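You operate a simulated robot arm through the tools that you are given. There is no shell and no other tool.

You are at the controls of a simulated robot arm. One attempt, no reset.

JOB
Load the signs stick: card in the reader, stick in the dock, press LOAD.
Fine: the dock ends showing that job as LOADED; the stick goes back in the stand, the card in its holder.

Only the result counts: the job must be done as asked and must still hold three seconds after the hand-in. Knocking over, shifting, dropping, spilling or breaking anything else fails it.

ROBOT AND FRAMES
A 6-joint arm with a two-finger parallel gripper, fixed in place. Base frame: the origin is on the floor under the middle of its stand, x ahead of it, y to its left, z up; the work surface is at about z = 0.74. Units: m, degrees, N and s.
With the tool pointing down near the work surface it reaches from about 0.2 to 0.64 m from the base axis. Its first joint turns from -66.0 to 66.0 degrees. Payload 2.7 kg.
The TCP is the grasp point between the finger pads, 0.023 m short of the fingertips. In the tool frame z runs along the fingers and y along their closing line. The gripper opens to 0.094 m. The fingers are 0.038 m wide and 0.01 m thick; the gripper's body (0.054 by 0.096 m) begins 0.039 m behind the TCP.
Orientation is that of the tool frame in the base frame, as [roll, pitch, yaw] about the fixed x, y, z axes, in that order (R = Rz(yaw) Ry(pitch) Rx(roll)). With the fingers straight down and closing along the base's y, the tool's x points along the base's -x, its y along +y and its z along -z.

CONTROLS
- The arm moves only by the tool nudge_tool. Its argument "motion" is a list of rows, each a list of 6 numbers: the shift along the base's x, y, z in units of 200 mm (1.0 is 200 mm), then the turn, a rotation vector about the base's x, y, z in units of 180 degrees (1.0 is 180 degrees). In form: [[dx, dy, dz, ax, ay, az], ...]. A call has 1 to 20 rows; each row is the pose to reach, as a shift and turn from the pose commanded when the call began. "fingers" is the closure, from 0 (fully open) to 1 (shut), set as the call begins (left out, the last holds). A call with a number of a shift or a turn outside -1 to 1 is refused whole. Rows are played at 5 a second. More than 0.05 m and 8.6 degrees between two rows, or a gripper value outside its range, and nothing of the call is played. A pose out of reach is approached as far as the arm can. The call stops where the force on the tool passes 40 N (or 10 N more than at its start, if that is more) or the arm is blocked; 0.2 s more then pass. The fingers move at their own pace (about 0.045 m/s each) and stop on an object; they squeeze with about 31 N. The grip force told is the motor's: it shows also when the fingers shut on nothing. Time passes only in rows, and 0.2 s behind the last, so rows that repeat a pose let the fingers close. It gives the time, the measured TCP pose, the force on the tool (base axes), the opening and the grip force at its end, in the units of the frame above (readings bear some noise), with the torque about the TCP (base axes, N m) and any sound that the robot's microphone picked up, and new pictures: "show" is both (left out), scene, wrist or none.
- Cameras (640 x 400 px; columns grow to the right, rows downward): "scene" is fixed at [0.07, -0.4267, 1.3993]; the picture's right is [0.83, -0.56, 0.00], its down [-0.32, -0.48, -0.82] and it looks along [0.46, 0.68, -0.57] (base axes); focal length 367 px, centre (320, 200). "wrist" rides on the gripper at [0.086, 0.016, -0.074] in the tool frame; the picture's right is [-0.18, 0.98, 0.00], its down [-0.58, -0.11, -0.81] and it looks along [-0.79, -0.15, 0.59] (tool axes); focal length 243 px, centre (320, 200). There is no depth. A picture from a camera that has moved, and an enlarged one, comes with that camera's place and axes in the base frame and with its lens.
- enlarge(camera, box): a new picture of the part [left, top, right, bottom] of that camera's present view, enlarged. It takes no simulated time.
- job_done(): hands the job in; it is judged then, once.

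Places have to be worked out from the pictures, the camera data and where the tool is seen. Open the gripper and draw the arm clear of the work before you hand the job in, unless the task says otherwise.

The tools are called after "Request:" by a JSON object that holds its "fn" and its "kwargs". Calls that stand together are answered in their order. nudge_tool: Moves the arm, as the interface text tells. Its arguments: {"type":"object","properties":{"motion":{"type":"array","items":{"type":"array","items":{"type":"number"}}},"fingers":{"type":"number"},"show":{"type":"string","enum":["both","scene","wrist","none"]}},"required":["motion"]} The other tools are called the same way: enlarge (camera, box) takes an enlarged picture of a part of a camera's view; job_done () hands the job in.

At the start:

```text
time_s: 0.0
ee_pos: [0.3417, 0.0384, 1.0582]
tcp_rot: [-180.0, -0.1, -180.0]
force: [0.0, -0.8, -0.3]
moment: [-0.02, 0.01, 0.01]
opening: 0.0939
grasp_force: 0.0
```

scene: 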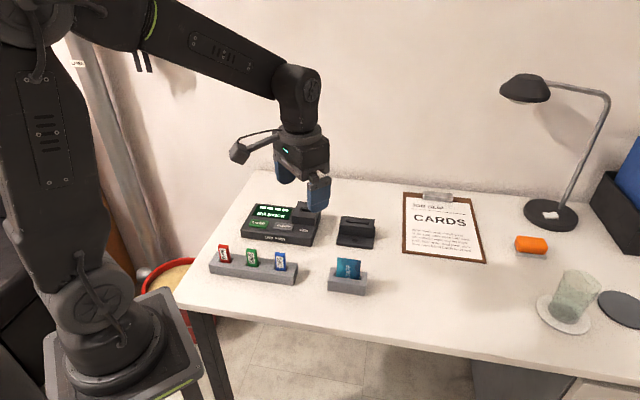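
wrist: 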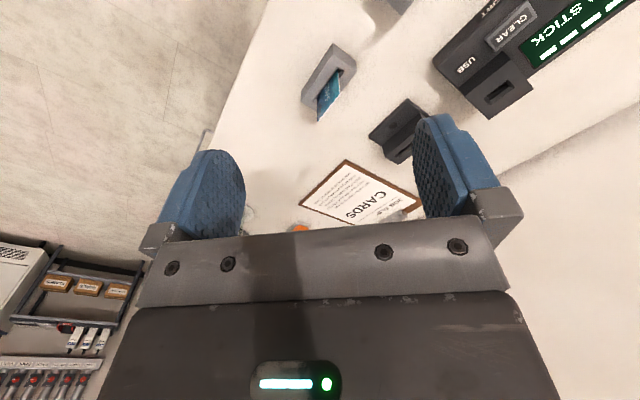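

I start by taking closer looks at the dock, the stand, the card holder and the clipboard in the scene camera.

Request:
{"fn": "enlarge", "kwargs": {"camera": "scene", "box": [200, 180, 400, 305]}}

Request:
{"fn": "enlarge", "kwargs": {"camera": "scene", "box": [390, 180, 500, 270]}}

Request:
{"fn": "enlarge", "kwargs": {"camera": "scene", "box": [205, 235, 305, 297]}}

Request:
{"fn": "enlarge", "kwargs": {"camera": "scene", "box": [235, 195, 335, 257]}}

Request:
{"fn": "enlarge", "kwargs": {"camera": "scene", "box": [315, 200, 395, 300]}}

Request:
{"fn": "enlarge", "kwargs": {"camera": "wrist", "box": [280, 0, 640, 225]}}

```text
3.20 times, centred on (300, 242) of scene
camera zoom: at [0.07, -0.4267, 1.3993], right [0.83, -0.56, 0.0], down [-0.32, -0.48, -0.82], along [0.46, 0.68, -0.57], focal length 1174 px, centre (384, 64)
```

zoom: 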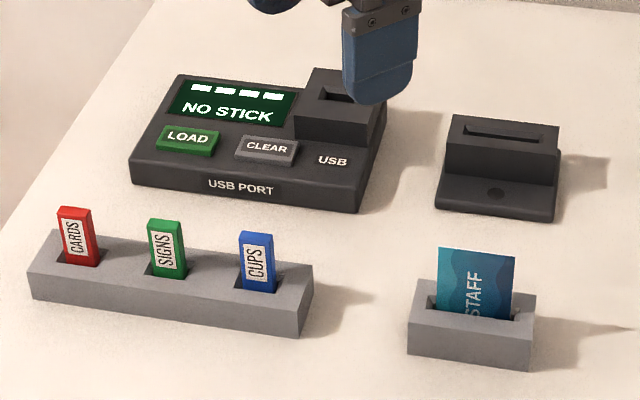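

```text
4.44 times, centred on (445, 225) of scene
camera zoom: at [0.07, -0.4267, 1.3993], right [0.83, -0.56, 0.0], down [-0.32, -0.48, -0.82], along [0.46, 0.68, -0.57], focal length 1630 px, centre (-236, 89)
```

zoom: 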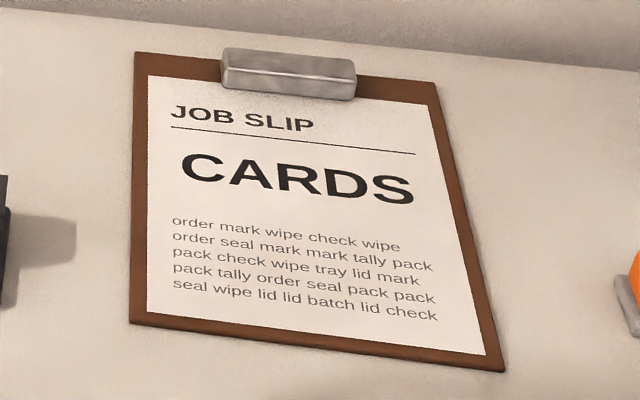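

```text
6.40 times, centred on (255, 266) of scene
camera zoom: at [0.07, -0.4267, 1.3993], right [0.83, -0.56, 0.0], down [-0.32, -0.48, -0.82], along [0.46, 0.68, -0.57], focal length 2347 px, centre (736, -222)
```

zoom: 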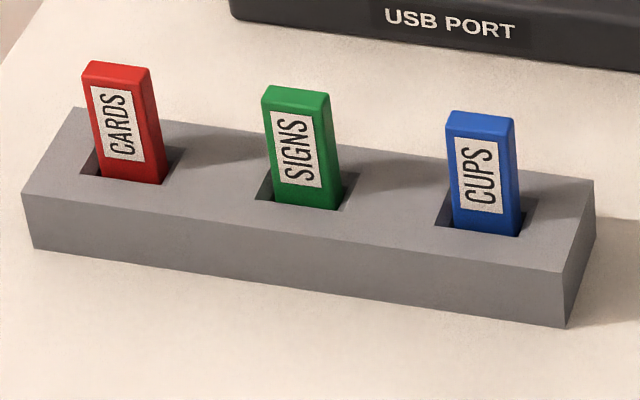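

```text
6.40 times, centred on (285, 226) of scene
camera zoom: at [0.07, -0.4267, 1.3993], right [0.83, -0.56, 0.0], down [-0.32, -0.48, -0.82], along [0.46, 0.68, -0.57], focal length 2347 px, centre (544, 34)
```

zoom: 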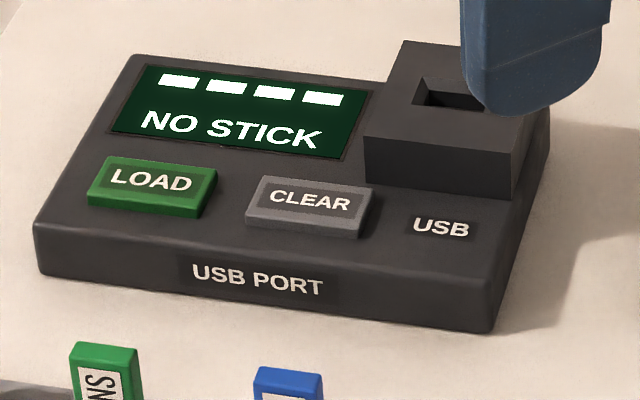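

```text
4.00 times, centred on (355, 250) of scene
camera zoom: at [0.07, -0.4267, 1.3993], right [0.83, -0.56, 0.0], down [-0.32, -0.48, -0.82], along [0.46, 0.68, -0.57], focal length 1467 px, centre (180, 0)
```

zoom: 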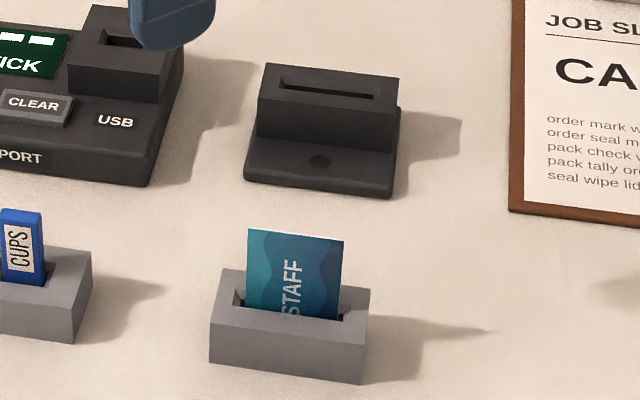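

```text
1.78 times, centred on (460, 112) of wrist
camera zoom: at [0.2559, 0.0524, 1.1329], right [0.18, 0.98, 0.0], down [0.58, -0.11, 0.81], along [0.79, -0.15, -0.59], focal length 431 px, centre (71, 356)
```

zoom: 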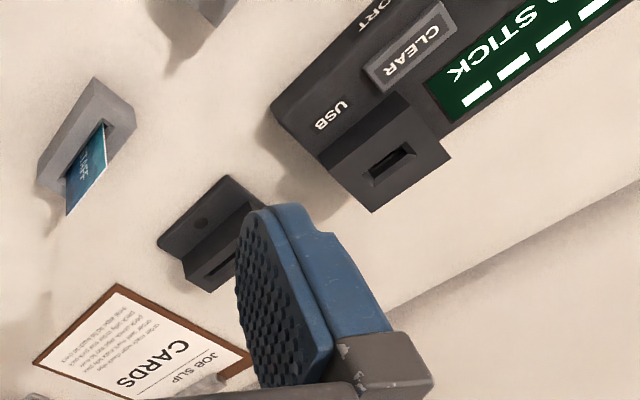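

The dock shows NO STICK, and the SIGNS stick is the green one in the middle of the stand. The job slip says CARDS, but I was told to load signs, so I go with signs. The stand, dock, reader and holder all look turned about -45°. I turn the tool to match and move it left so the dock slot is in view.

Request:
{"fn": "nudge_tool", "kwargs": {"motion": [[-0.07, 0.15, 0.0, 0, 0, -0.042], [-0.15, 0.31, 0.0, 0, 0, -0.084], [-0.23, 0.47, 0.0, 0, 0, -0.126], [-0.31, 0.63, 0.0, 0, 0, -0.168], [-0.39, 0.79, 0.0, 0, 0, -0.21], [-0.46, 0.95, 0.0, 0, 0, -0.25]], "show": "both"}}

```text
time_s: 1.4
ee_pos: [0.2504, 0.227, 1.0588]
tcp_rot: [-180.0, 0.0, 134.9]
force: [0.8, 0.4, -0.4]
moment: [0.03, 0.03, -0.02]
opening: 0.0938
grasp_force: 0.0
camera wrist: at [0.2014, 0.2986, 1.1331], right [0.83, 0.56, 0.0], down [0.33, -0.49, 0.81], along [0.45, -0.67, -0.59], focal length 243 px, centre (320, 200)
```

scene: 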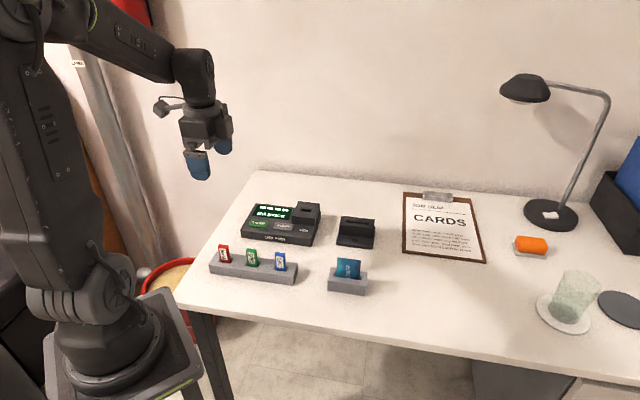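
wrist: 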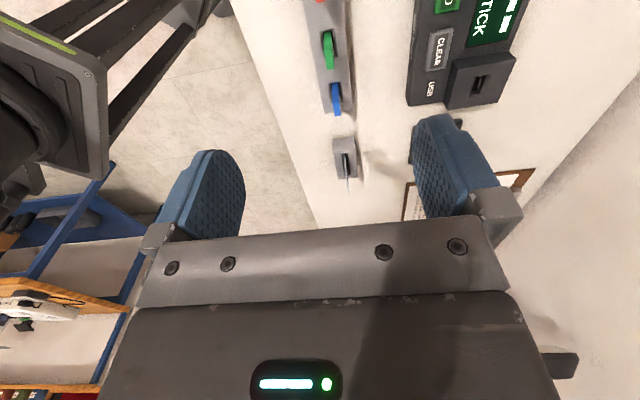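

The gripper is out of the way now. I zoom in on each fixture to measure where it is.

Request:
{"fn": "enlarge", "kwargs": {"camera": "scene", "box": [235, 192, 331, 252]}}

Request:
{"fn": "enlarge", "kwargs": {"camera": "scene", "box": [282, 194, 330, 224]}}

Request:
{"fn": "enlarge", "kwargs": {"camera": "scene", "box": [324, 206, 388, 254]}}

Request:
{"fn": "enlarge", "kwargs": {"camera": "scene", "box": [316, 252, 380, 300]}}

Request:
{"fn": "enlarge", "kwargs": {"camera": "scene", "box": [230, 240, 278, 276]}}

Request:
{"fn": "enlarge", "kwargs": {"camera": "wrist", "box": [290, 0, 530, 150]}}

```text
6.67 times, centred on (283, 222) of scene
camera zoom: at [0.07, -0.4267, 1.3993], right [0.83, -0.56, 0.0], down [-0.32, -0.48, -0.82], along [0.46, 0.68, -0.57], focal length 2445 px, centre (567, 53)
```

zoom: 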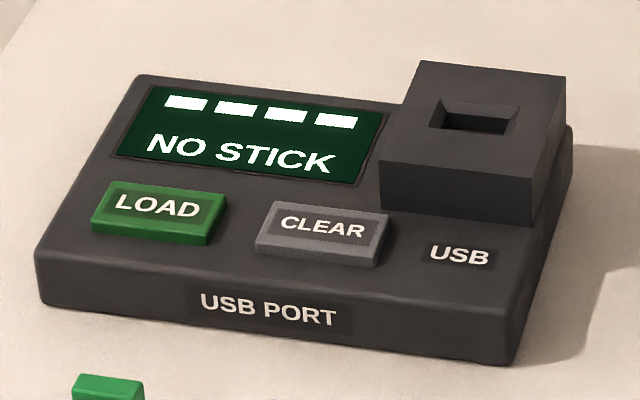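

```text
13.33 times, centred on (306, 209) of scene
camera zoom: at [0.07, -0.4267, 1.3993], right [0.83, -0.56, 0.0], down [-0.32, -0.48, -0.82], along [0.46, 0.68, -0.57], focal length 4890 px, centre (507, 80)
```

zoom: 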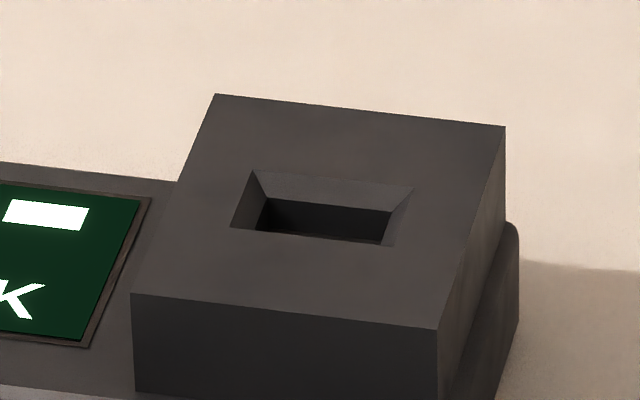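

```text
8.33 times, centred on (356, 230) of scene
camera zoom: at [0.07, -0.4267, 1.3993], right [0.83, -0.56, 0.0], down [-0.32, -0.48, -0.82], along [0.46, 0.68, -0.57], focal length 3056 px, centre (20, -50)
```

zoom: 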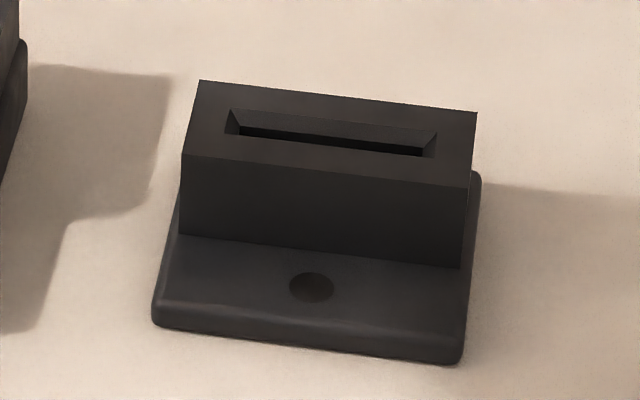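

```text
8.33 times, centred on (348, 276) of scene
camera zoom: at [0.07, -0.4267, 1.3993], right [0.83, -0.56, 0.0], down [-0.32, -0.48, -0.82], along [0.46, 0.68, -0.57], focal length 3056 px, centre (87, -433)
```

zoom: 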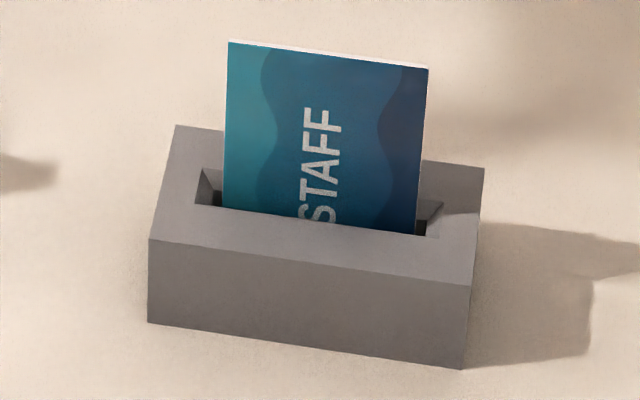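

```text
11.11 times, centred on (254, 258) of scene
camera zoom: at [0.07, -0.4267, 1.3993], right [0.83, -0.56, 0.0], down [-0.32, -0.48, -0.82], along [0.46, 0.68, -0.57], focal length 4075 px, centre (1053, -444)
```

zoom: 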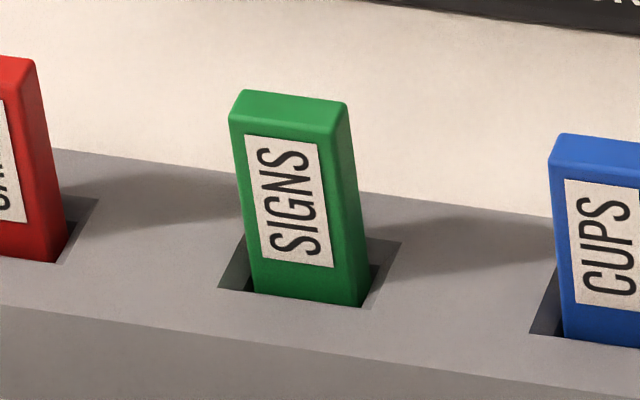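

```text
2.67 times, centred on (410, 75) of wrist
camera zoom: at [0.2014, 0.2986, 1.1331], right [0.83, 0.56, 0.0], down [0.33, -0.49, 0.81], along [0.45, -0.67, -0.59], focal length 647 px, centre (80, 533)
```

zoom: 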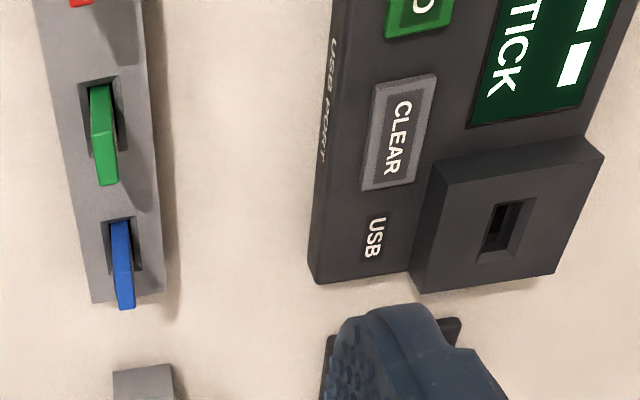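

From the zooms, in base x,y:
- **Card:** centre about (0.455, 0.030), top at about z 0.829
- **Reader slot:** about (0.589, 0.164), top at about z 0.787
- **SIGNS stick:** about (0.292, 0.188), top at about z 0.82
- **Dock slot:** about (0.500, 0.282), top at about z 0.792

I now move high above the card.

Request:
{"fn": "nudge_tool", "kwargs": {"motion": [[0.12, -0.12, -0.06, 0, 0, 0], [0.24, -0.24, -0.12, 0, 0, 0], [0.36, -0.36, -0.18, 0, 0, 0], [0.48, -0.48, -0.25, 0, 0, 0], [0.61, -0.6, -0.31, 0, 0, 0], [0.74, -0.72, -0.37, 0, 0, 0], [0.87, -0.84, -0.43, 0, 0, 0], [1.0, -0.97, -0.5, 0, 0, 0], [1.0, -0.97, -0.5, 0, 0, 0]], "show": "both"}}

```text
time_s: 3.4
ee_pos: [0.4501, 0.032, 0.958]
tcp_rot: [-180.0, 0.0, 135.1]
force: [0.7, -0.1, 0.3]
moment: [0.01, -0.02, 0.03]
opening: 0.094
grasp_force: 0.0
camera wrist: at [0.4003, 0.104, 1.0336], right [0.82, 0.57, 0.0], down [0.33, -0.49, 0.81], along [0.46, -0.67, -0.59], focal length 243 px, centre (320, 200)
```

scene: 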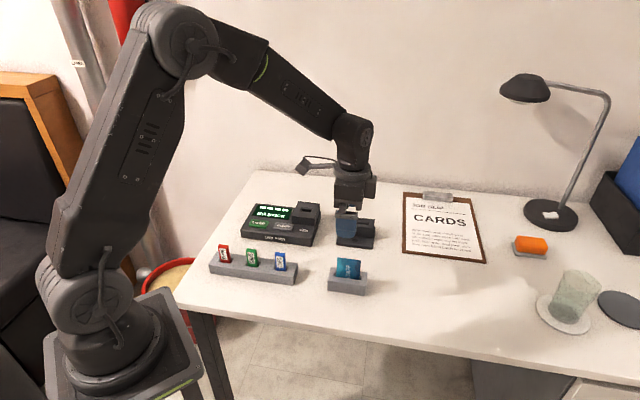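
wrist: 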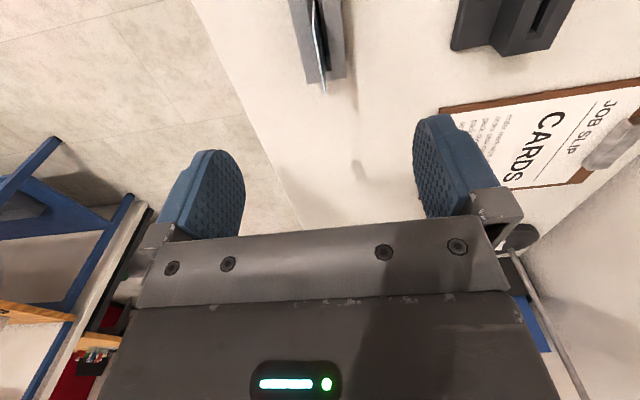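

The readings match my commands. I centre over the card and go down until the fingertips are level with its top, then check alignment.

Request:
{"fn": "nudge_tool", "kwargs": {"motion": [[0.023, -0.018, -0.12, 0, 0, 0], [0.023, -0.018, -0.24, 0, 0, 0], [0.023, -0.018, -0.36, 0, 0, 0], [0.023, -0.018, -0.46, 0, 0, 0], [0.023, -0.018, -0.54, 0, 0, 0], [0.023, -0.018, -0.54, 0, 0, 0]], "show": "both"}}

Request:
{"fn": "enlarge", "kwargs": {"camera": "scene", "box": [308, 212, 404, 302]}}

```text
time_s: 4.8
ee_pos: [0.4556, 0.0288, 0.8505]
tcp_rot: [179.9, 0.0, 135.0]
force: [0.6, -1.0, 0.2]
moment: [-0.01, -0.02, -0.02]
opening: 0.0941
grasp_force: 0.2
camera wrist: at [0.4053, 0.1014, 0.9247], right [0.83, 0.56, 0.0], down [0.33, -0.49, 0.81], along [0.46, -0.67, -0.59], focal length 243 px, centre (320, 200)
```

scene: 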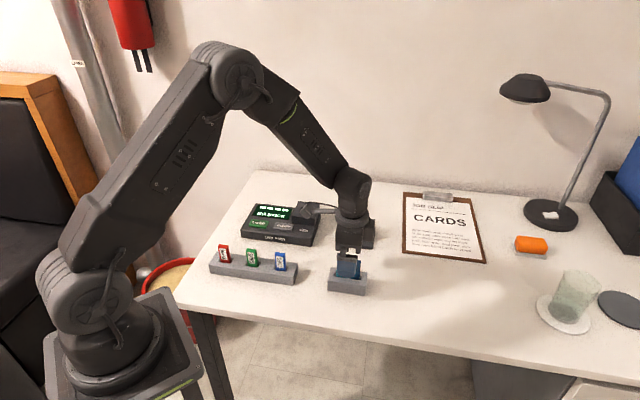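
wrist: 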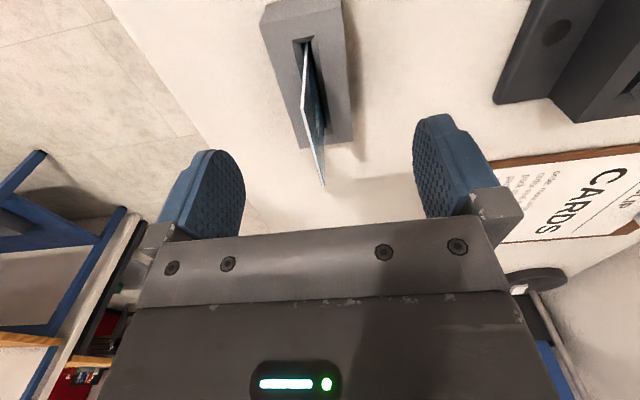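

```text
4.44 times, centred on (356, 257) of scene
camera zoom: at [0.07, -0.4267, 1.3993], right [0.83, -0.56, 0.0], down [-0.32, -0.48, -0.82], along [0.46, 0.68, -0.57], focal length 1630 px, centre (160, -53)
```

zoom: 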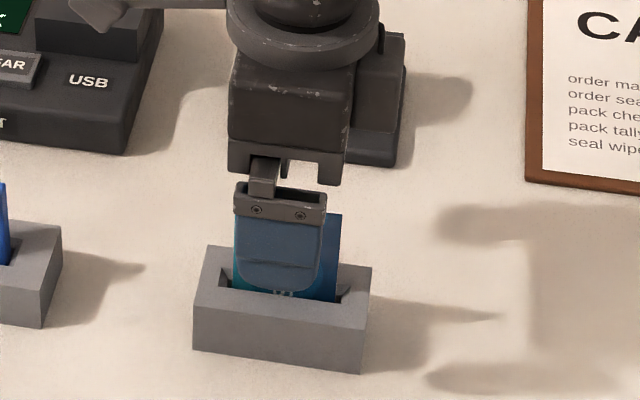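

The card is between the fingers. I zoom in on the wrist view to see how well it is centred.

Request:
{"fn": "enlarge", "kwargs": {"camera": "wrist", "box": [240, 0, 400, 200]}}

```text
2.00 times, centred on (320, 100) of wrist
camera zoom: at [0.4053, 0.1014, 0.9247], right [0.83, 0.56, 0.0], down [0.33, -0.49, 0.81], along [0.46, -0.67, -0.59], focal length 485 px, centre (320, 400)
```

zoom: 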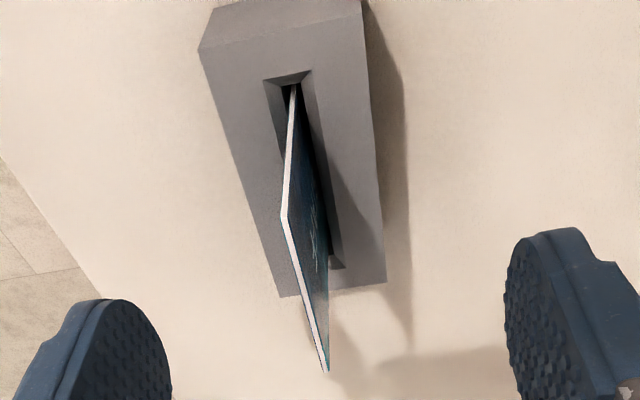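

The card's top sits about 2.4 mm toward the robot from the finger centre. I shift by that much and lower to a grip height of about z 0.814.

Request:
{"fn": "nudge_tool", "kwargs": {"motion": [[-0.008, -0.008, -0.05, 0, 0, 0], [-0.008, -0.008, -0.1, 0, 0, 0], [-0.008, -0.008, -0.15, 0, 0, 0], [-0.008, -0.008, -0.18, 0, 0, 0], [-0.008, -0.008, -0.18, 0, 0, 0]], "show": "wrist"}}

Request:
{"fn": "enlarge", "kwargs": {"camera": "wrist", "box": [160, 0, 480, 200]}}

Request:
{"fn": "enlarge", "kwargs": {"camera": "scene", "box": [308, 212, 404, 302]}}

```text
time_s: 6.0
ee_pos: [0.4528, 0.0277, 0.815]
tcp_rot: [-180.0, 0.0, 135.0]
force: [0.0, 0.1, -0.6]
moment: [0.0, -0.03, 0.01]
opening: 0.0939
grasp_force: 0.0
camera wrist: at [0.4038, 0.1, 0.8887], right [0.83, 0.56, 0.0], down [0.33, -0.49, 0.81], along [0.46, -0.67, -0.59], focal length 243 px, centre (320, 200)
```

wrist: 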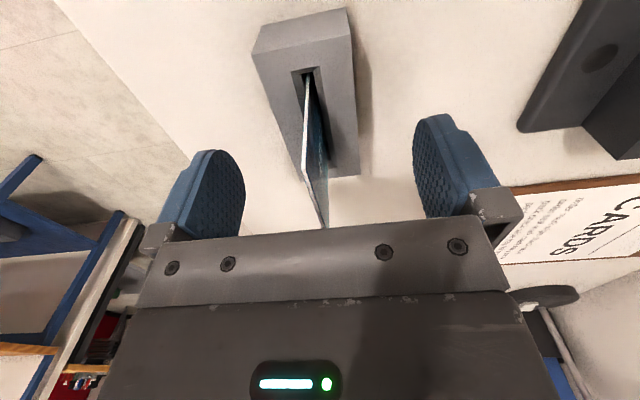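

```text
2.00 times, centred on (320, 100) of wrist
camera zoom: at [0.4038, 0.1, 0.8887], right [0.83, 0.56, 0.0], down [0.33, -0.49, 0.81], along [0.46, -0.67, -0.59], focal length 485 px, centre (320, 400)
```

zoom: 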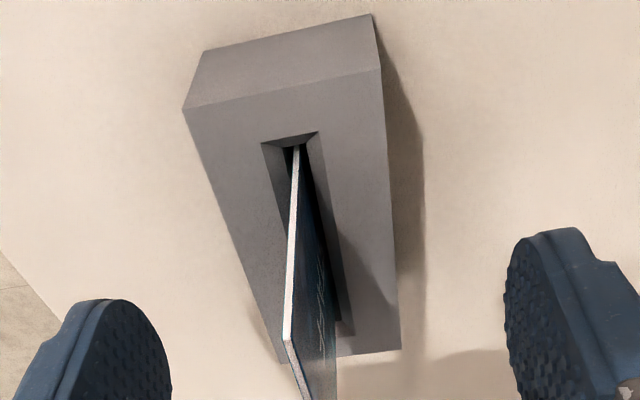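

```text
4.44 times, centred on (356, 257) of scene
camera zoom: at [0.07, -0.4267, 1.3993], right [0.83, -0.56, 0.0], down [-0.32, -0.48, -0.82], along [0.46, 0.68, -0.57], focal length 1630 px, centre (160, -53)
```

zoom: 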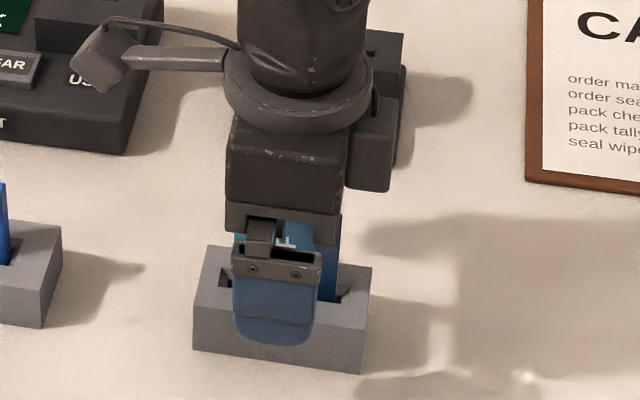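

The card is now within 1 mm of centre and stands upright. I close the fingers on it.

Request:
{"fn": "nudge_tool", "kwargs": {"motion": [[0, 0, 0, 0, 0, 0], [0, 0, 0, 0, 0, 0], [0, 0, 0, 0, 0, 0], [0, 0, 0, 0, 0, 0], [0, 0, 0, 0, 0, 0], [0, 0, 0, 0, 0, 0], [0, 0, 0, 0, 0, 0], [0, 0, 0, 0, 0, 0]], "fingers": 1, "show": "both"}}

```text
time_s: 7.8
ee_pos: [0.4533, 0.0297, 0.8144]
tcp_rot: [180.0, -0.1, 135.0]
force: [-0.2, 0.9, 0.9]
moment: [0.02, -0.02, 0.01]
opening: 0.001
grasp_force: 31.2
camera wrist: at [0.4037, 0.1, 0.8888], right [0.83, 0.56, 0.0], down [0.33, -0.49, 0.81], along [0.46, -0.67, -0.59], focal length 243 px, centre (320, 200)
```

scene: 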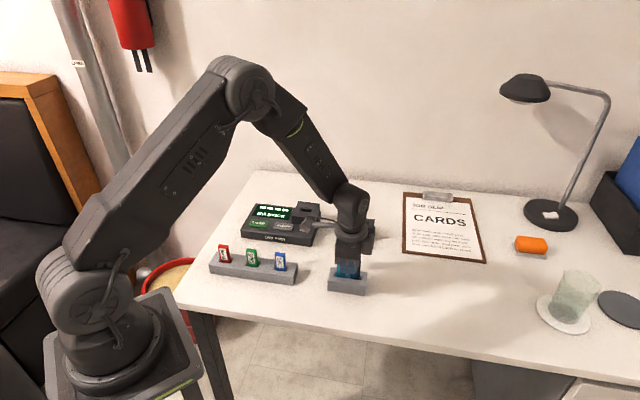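
wrist: 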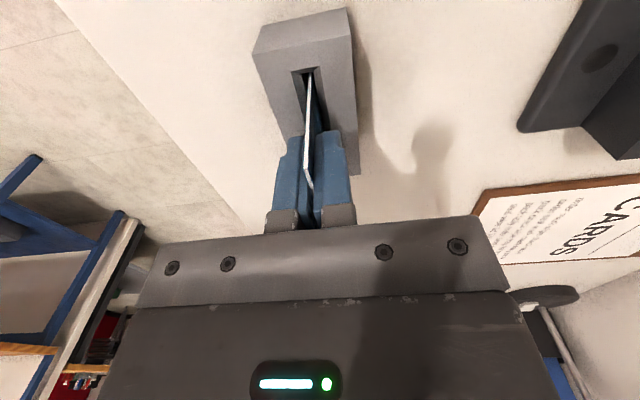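

The card is gripped, with an opening of 1 mm and 31 N. I lift it straight up out of the holder.

Request:
{"fn": "nudge_tool", "kwargs": {"motion": [[0, 0, 0.08, 0, 0, 0], [0, 0, 0.16, 0, 0, 0], [0, 0, 0.26, 0, 0, 0], [0, 0, 0.38, 0, 0, 0], [0, 0, 0.5, 0, 0, 0], [0, 0, 0.55, 0, 0, 0], [0, 0, 0.55, 0, 0, 0]], "show": "both"}}

Request:
{"fn": "enlarge", "kwargs": {"camera": "scene", "box": [308, 180, 404, 300]}}

Request:
{"fn": "enlarge", "kwargs": {"camera": "wrist", "box": [240, 50, 400, 200]}}

```text
time_s: 9.4
ee_pos: [0.4525, 0.0288, 0.9256]
tcp_rot: [179.9, 0.0, 135.0]
force: [-0.2, 1.1, -0.5]
moment: [0.0, 0.02, 0.01]
opening: 0.0007
grasp_force: 30.7
camera wrist: at [0.4033, 0.1001, 0.9994], right [0.83, 0.56, 0.0], down [0.33, -0.49, 0.81], along [0.46, -0.67, -0.59], focal length 243 px, centre (320, 200)
```

scene: 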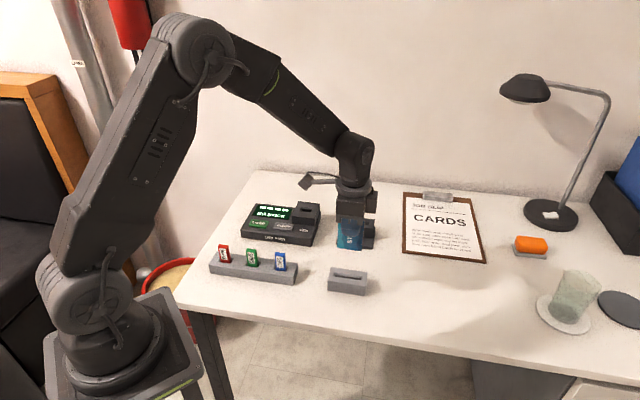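
wrist: 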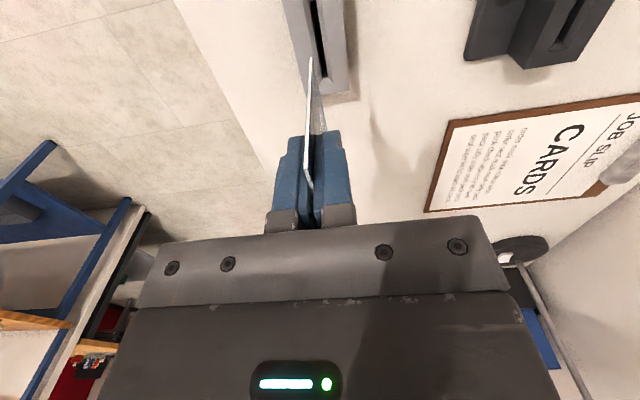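

```text
3.33 times, centred on (356, 240) of scene
camera zoom: at [0.07, -0.4267, 1.3993], right [0.83, -0.56, 0.0], down [-0.32, -0.48, -0.82], along [0.46, 0.68, -0.57], focal length 1222 px, centre (200, 67)
```

zoom: 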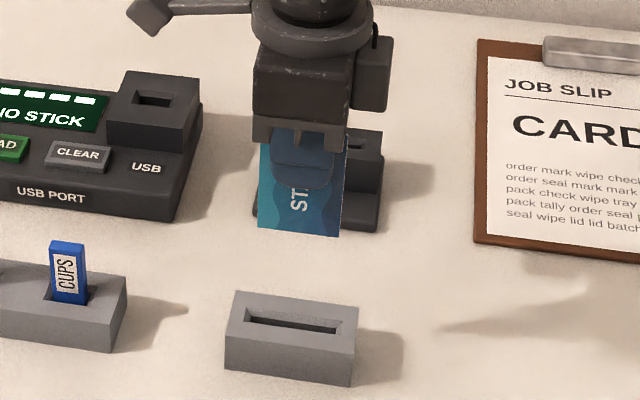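

```text
2.67 times, centred on (320, 125) of wrist
camera zoom: at [0.4033, 0.1001, 0.9994], right [0.83, 0.56, 0.0], down [0.33, -0.49, 0.81], along [0.46, -0.67, -0.59], focal length 647 px, centre (320, 400)
```

zoom: 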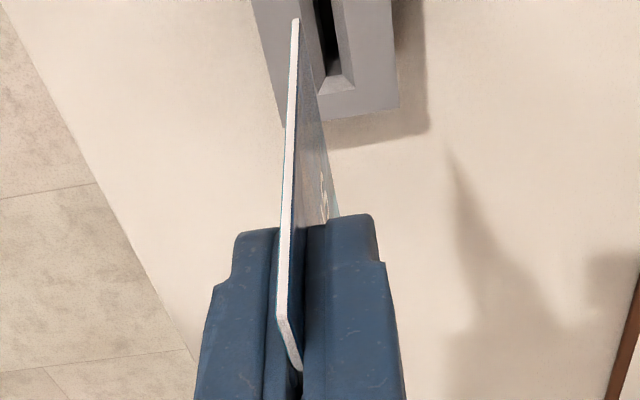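

The card is out cleanly: bottom about 66 mm below the TCP, upright, and centred within 1 mm. I zoom on the reader in the wrist camera to work out its slot position and height.

Request:
{"fn": "enlarge", "kwargs": {"camera": "wrist", "box": [460, 0, 640, 100]}}

Request:
{"fn": "enlarge", "kwargs": {"camera": "scene", "box": [330, 205, 390, 255]}}

```text
3.56 times, centred on (550, 50) of wrist
camera zoom: at [0.4033, 0.1001, 0.9994], right [0.83, 0.56, 0.0], down [0.33, -0.49, 0.81], along [0.46, -0.67, -0.59], focal length 863 px, centre (-498, 733)
```

zoom: 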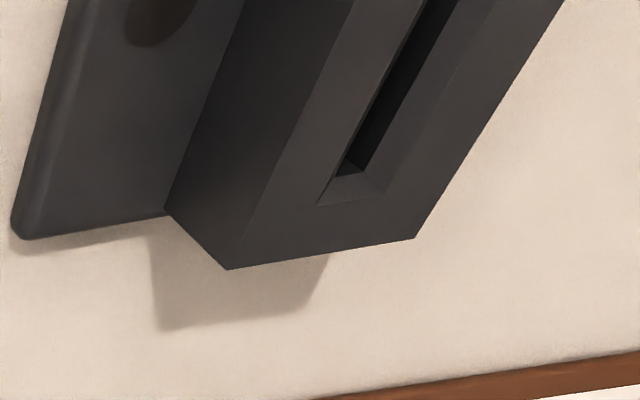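

```text
8.00 times, centred on (360, 230) of scene
camera zoom: at [0.07, -0.4267, 1.3993], right [0.83, -0.56, 0.0], down [-0.32, -0.48, -0.82], along [0.46, 0.68, -0.57], focal length 2934 px, centre (0, -40)
```

zoom: 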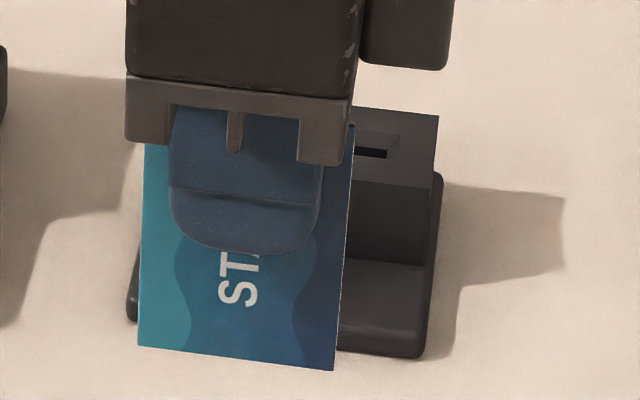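

Both cameras agree: reader top at z≈0.786, slot centre at about (0.588, 0.163). I carry the card there at the current height.

Request:
{"fn": "nudge_tool", "kwargs": {"motion": [[0.08, 0.08, 0, 0, 0, 0], [0.18, 0.18, 0, 0, 0, 0], [0.28, 0.28, 0, 0, 0, 0], [0.38, 0.38, 0, 0, 0, 0], [0.48, 0.48, 0, 0, 0, 0], [0.58, 0.58, 0, 0, 0, 0], [0.64, 0.64, 0, 0, 0, 0], [0.672, 0.672, 0, 0, 0, 0], [0.672, 0.672, 0, 0, 0, 0]], "show": "both"}}

Request:
{"fn": "enlarge", "kwargs": {"camera": "wrist", "box": [220, 0, 420, 200]}}

Request:
{"fn": "enlarge", "kwargs": {"camera": "scene", "box": [324, 180, 420, 260]}}

```text
time_s: 11.4
ee_pos: [0.5874, 0.1623, 0.9249]
tcp_rot: [-180.0, 0.0, 135.1]
force: [-0.8, -0.3, 0.7]
moment: [-0.02, -0.02, -0.02]
opening: 0.0008
grasp_force: 30.1
camera wrist: at [0.5381, 0.2348, 0.999], right [0.83, 0.56, 0.0], down [0.33, -0.49, 0.81], along [0.46, -0.67, -0.59], focal length 243 px, centre (320, 200)
```

scene: 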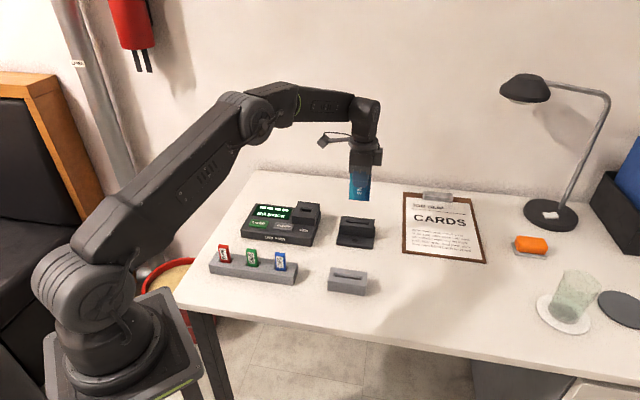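
wrist: 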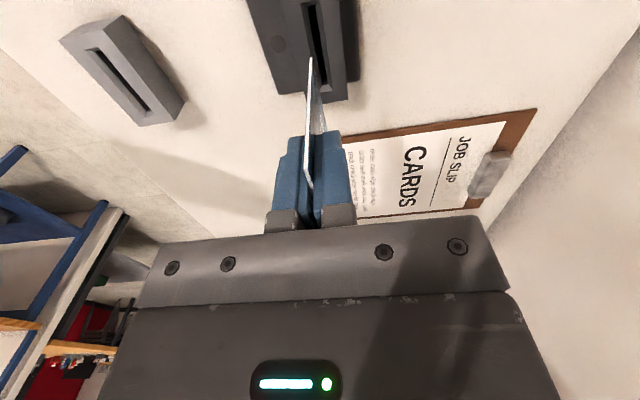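

```text
2.00 times, centred on (320, 100) of wrist
camera zoom: at [0.5381, 0.2348, 0.999], right [0.83, 0.56, 0.0], down [0.33, -0.49, 0.81], along [0.46, -0.67, -0.59], focal length 485 px, centre (320, 400)
```

zoom: 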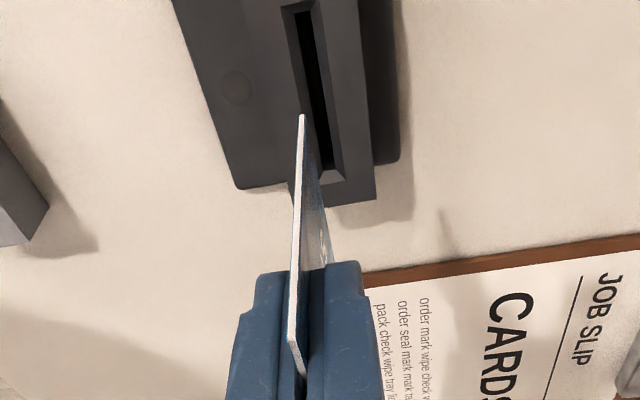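

```text
5.00 times, centred on (372, 220) of scene
camera zoom: at [0.07, -0.4267, 1.3993], right [0.83, -0.56, 0.0], down [-0.32, -0.48, -0.82], along [0.46, 0.68, -0.57], focal length 1834 px, centre (60, 100)
```

zoom: 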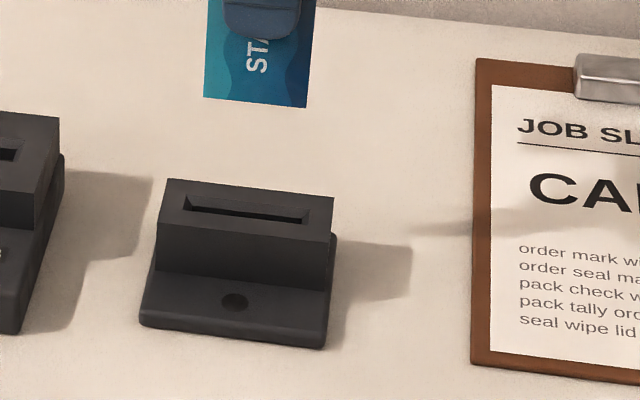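

The view is clear, so I zoom in tightly on the slot and the card's bottom edge in the wrist camera, and on the reader in the scene camera.

Request:
{"fn": "enlarge", "kwargs": {"camera": "wrist", "box": [280, 0, 376, 110]}}

Request:
{"fn": "enlarge", "kwargs": {"camera": "scene", "box": [336, 208, 384, 252]}}

Request:
{"fn": "enlarge", "kwargs": {"camera": "scene", "box": [336, 140, 400, 210]}}

```text
3.64 times, centred on (328, 55) of wrist
camera zoom: at [0.5381, 0.2348, 0.999], right [0.83, 0.56, 0.0], down [0.33, -0.49, 0.81], along [0.46, -0.67, -0.59], focal length 882 px, centre (291, 727)
```

zoom: 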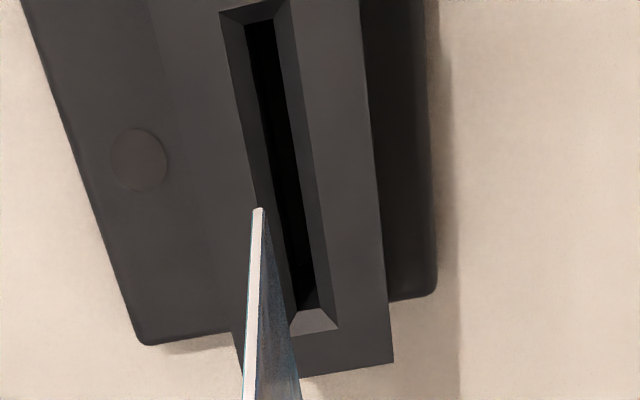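

```text
9.09 times, centred on (360, 230) of scene
camera zoom: at [0.07, -0.4267, 1.3993], right [0.83, -0.56, 0.0], down [-0.32, -0.48, -0.82], along [0.46, 0.68, -0.57], focal length 3334 px, centre (-44, -73)
```

zoom: 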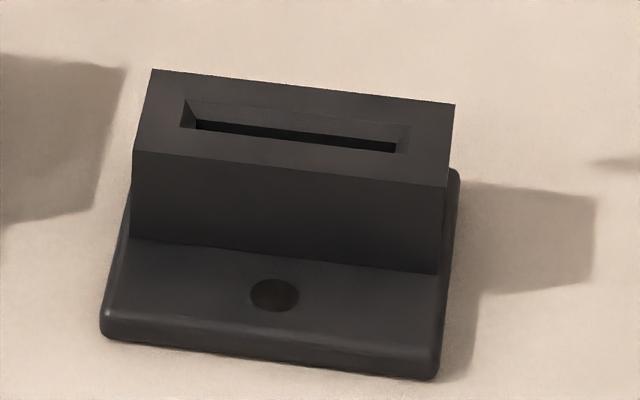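

```text
5.71 times, centred on (368, 175) of scene
camera zoom: at [0.07, -0.4267, 1.3993], right [0.83, -0.56, 0.0], down [-0.32, -0.48, -0.82], along [0.46, 0.68, -0.57], focal length 2096 px, centre (46, 343)
```

zoom: 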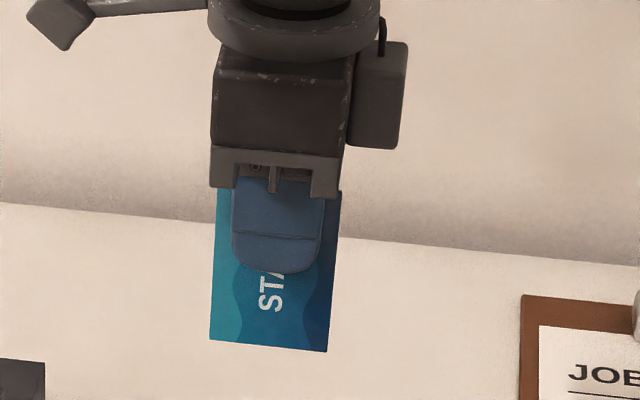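

The slot's centre line is about 1.3 mm toward the robot from the card, and the slot itself is 5–6 mm wide. I correct by that amount and lower the card to just above the reader.

Request:
{"fn": "nudge_tool", "kwargs": {"motion": [[-0.0046, -0.0046, -0.08, 0, 0, 0], [-0.0046, -0.0046, -0.16, 0, 0, 0], [-0.0046, -0.0046, -0.24, 0, 0, 0], [-0.0046, -0.0046, -0.3, 0, 0, 0], [-0.0046, -0.0046, -0.335, 0, 0, 0], [-0.0046, -0.0046, -0.335, 0, 0, 0]], "show": "both"}}

Request:
{"fn": "enlarge", "kwargs": {"camera": "wrist", "box": [270, 20, 366, 130]}}

Request:
{"fn": "enlarge", "kwargs": {"camera": "scene", "box": [336, 188, 384, 252]}}

```text
time_s: 12.8
ee_pos: [0.5863, 0.1619, 0.8574]
tcp_rot: [180.0, 0.0, 134.9]
force: [-0.9, 0.5, -0.5]
moment: [0.01, -0.01, -0.04]
opening: 0.0007
grasp_force: 30.8
camera wrist: at [0.5369, 0.2335, 0.9317], right [0.83, 0.56, 0.0], down [0.33, -0.49, 0.81], along [0.46, -0.67, -0.59], focal length 243 px, centre (320, 200)
```

scene: 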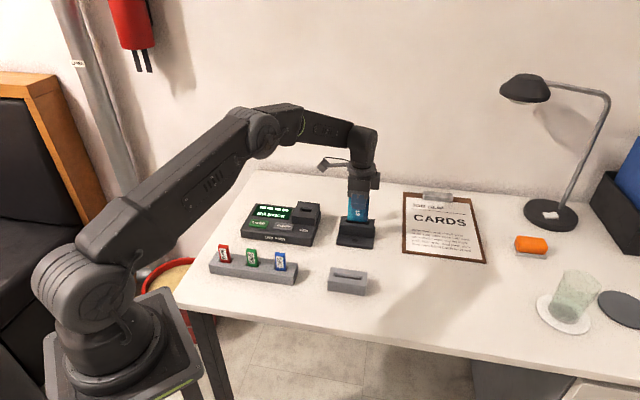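
wrist: 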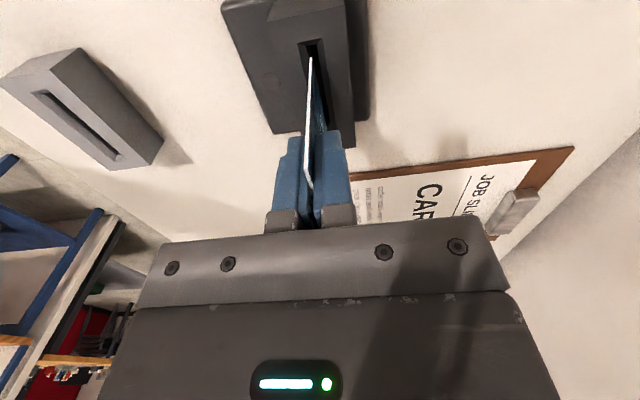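

```text
3.64 times, centred on (318, 75) of wrist
camera zoom: at [0.5369, 0.2335, 0.9317], right [0.83, 0.56, 0.0], down [0.33, -0.49, 0.81], along [0.46, -0.67, -0.59], focal length 882 px, centre (327, 654)
```

zoom: 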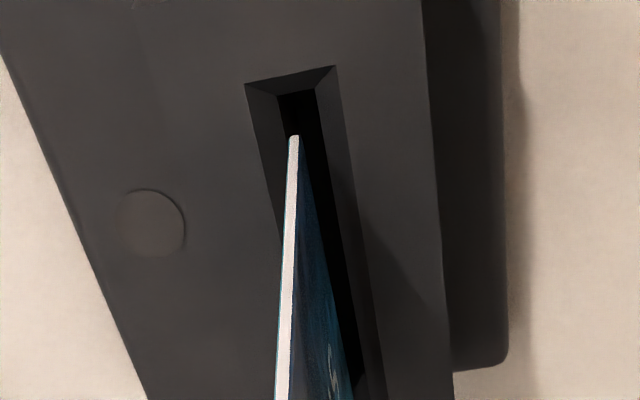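

```text
6.25 times, centred on (360, 220) of scene
camera zoom: at [0.07, -0.4267, 1.3993], right [0.83, -0.56, 0.0], down [-0.32, -0.48, -0.82], along [0.46, 0.68, -0.57], focal length 2292 px, centre (70, 75)
```

zoom: 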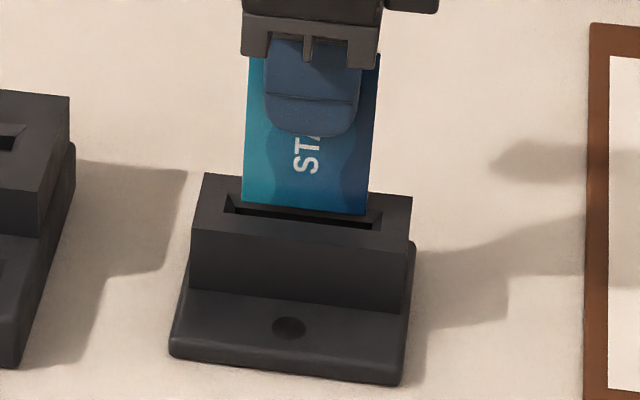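

The card's bottom edge is over the slot, within about 0.7 mm in width and centred along its length. I lower it gently into the slot and watch the force.

Request:
{"fn": "nudge_tool", "kwargs": {"motion": [[0.002, 0.002, -0.025, 0, 0, 0], [0.002, 0.002, -0.05, 0, 0, 0], [0.002, 0.002, -0.075, 0, 0, 0], [0.002, 0.002, -0.1, 0, 0, 0], [0.002, 0.002, -0.1, 0, 0, 0]], "show": "both"}}

Request:
{"fn": "enlarge", "kwargs": {"camera": "scene", "box": [240, 188, 384, 252]}}

```text
time_s: 14.0
ee_pos: [0.5879, 0.1616, 0.8377]
tcp_rot: [-179.9, 0.0, 135.1]
force: [-0.4, -0.5, 0.0]
moment: [-0.02, 0.03, 0.04]
opening: 0.0006
grasp_force: 31.1
camera wrist: at [0.5376, 0.2334, 0.9112], right [0.83, 0.56, 0.0], down [0.33, -0.49, 0.81], along [0.46, -0.67, -0.59], focal length 243 px, centre (320, 200)
```

scene: 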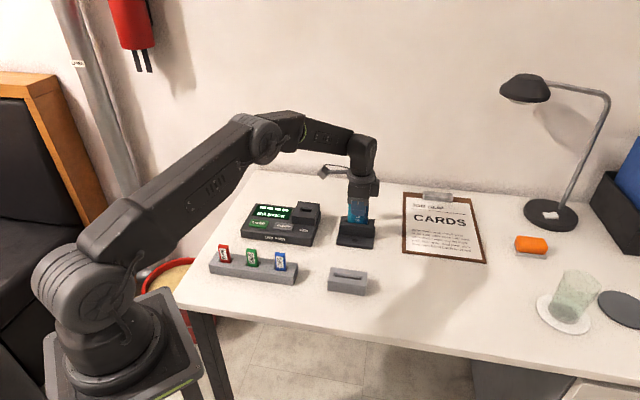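
wrist: 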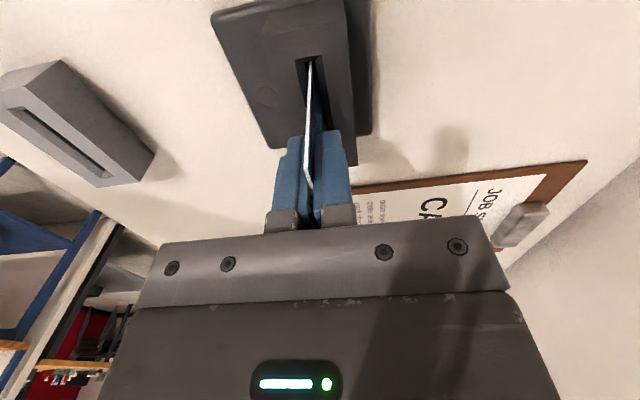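

```text
4.44 times, centred on (312, 220) of scene
camera zoom: at [0.07, -0.4267, 1.3993], right [0.83, -0.56, 0.0], down [-0.32, -0.48, -0.82], along [0.46, 0.68, -0.57], focal length 1630 px, centre (356, 111)
```

zoom: 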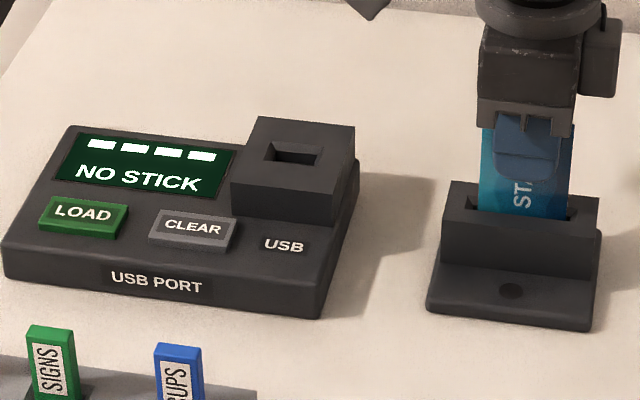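

The card is about 16 mm into the slot with no contact force. I keep lowering slowly until it seats.

Request:
{"fn": "nudge_tool", "kwargs": {"motion": [[0, 0, -0.02, 0, 0, 0], [0, 0, -0.04, 0, 0, 0], [0, 0, -0.055, 0, 0, 0], [0, 0, -0.07, 0, 0, 0], [0, 0, -0.07, 0, 0, 0]], "show": "both"}}

Request:
{"fn": "enlarge", "kwargs": {"camera": "scene", "box": [240, 188, 384, 252]}}

```text
time_s: 15.2
ee_pos: [0.5882, 0.1626, 0.8255]
tcp_rot: [179.8, 0.2, 135.1]
force: [-4.8, -1.1, 20.5]
moment: [0.1, 0.38, 0.01]
opening: 0.0008
grasp_force: 31.1
camera wrist: at [0.5379, 0.2336, 0.9001], right [0.82, 0.57, 0.0], down [0.33, -0.49, 0.81], along [0.46, -0.66, -0.59], focal length 243 px, centre (320, 200)
```

scene: 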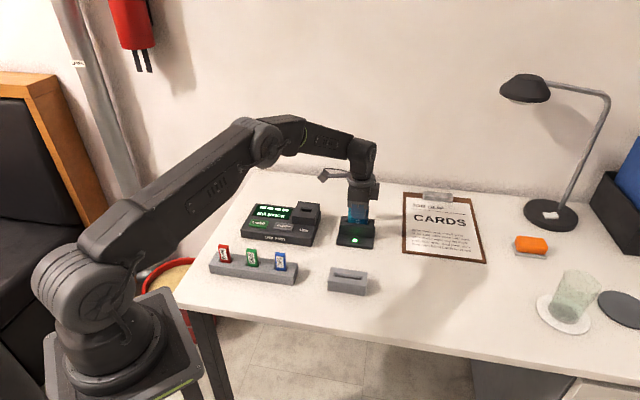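
wrist: 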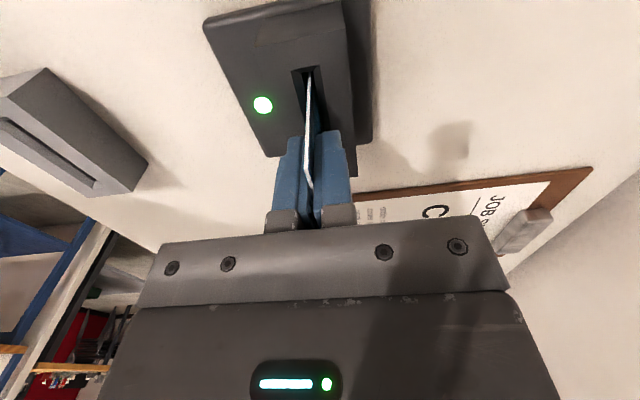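

```text
4.44 times, centred on (312, 220) of scene
camera zoom: at [0.0695, -0.4268, 1.3993], right [0.83, -0.56, 0.0], down [-0.32, -0.48, -0.82], along [0.46, 0.68, -0.57], focal length 1630 px, centre (356, 111)
```

zoom: 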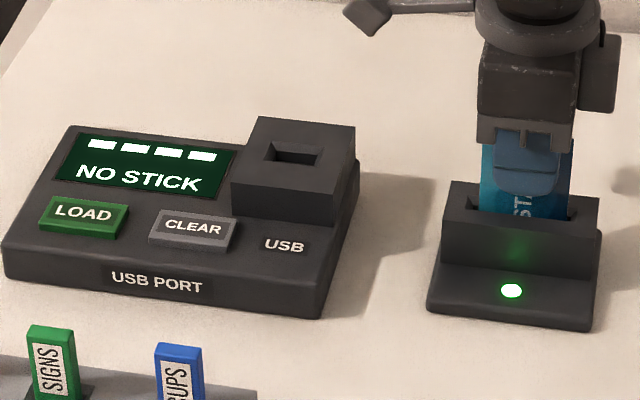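

The reader's light is green and the card is seated at about 20 N. I ease off the downward push, then open the fingers.

Request:
{"fn": "nudge_tool", "kwargs": {"motion": [[0, 0, 0.01, 0, 0, 0], [0, 0, 0.01, 0, 0, 0]], "show": "none"}}

Request:
{"fn": "nudge_tool", "kwargs": {"motion": [[0, 0, 0, 0, 0, 0], [0, 0, 0, 0, 0, 0], [0, 0, 0, 0, 0, 0], [0, 0, 0, 0, 0, 0], [0, 0, 0, 0, 0, 0]], "fingers": 0.3, "show": "both"}}

```text
time_s: 15.8
ee_pos: [0.588, 0.1623, 0.8262]
tcp_rot: [179.9, 0.1, 135.0]
force: [4.0, 0.4, 11.8]
moment: [0.0, -0.22, 0.0]
opening: 0.0005
grasp_force: 31.1
```

```text
time_s: 17.0
ee_pos: [0.5866, 0.1606, 0.8255]
tcp_rot: [179.9, 0.1, 135.0]
force: [-0.5, 0.0, -0.5]
moment: [0.02, 0.0, -0.02]
opening: 0.0656
grasp_force: 0.1
camera wrist: at [0.5374, 0.2335, 0.9], right [0.83, 0.56, 0.0], down [0.33, -0.49, 0.81], along [0.46, -0.67, -0.59], focal length 243 px, centre (320, 200)
```

scene: 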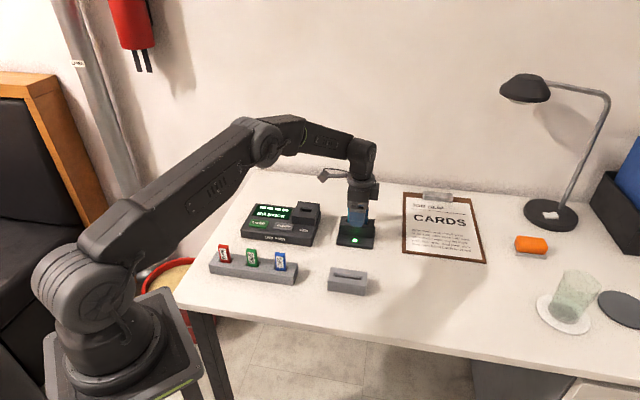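
wrist: 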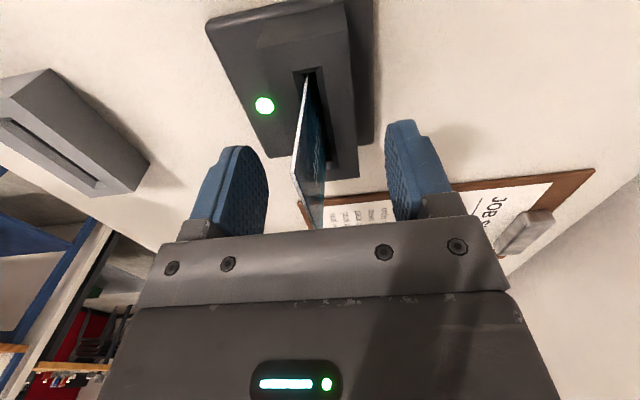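

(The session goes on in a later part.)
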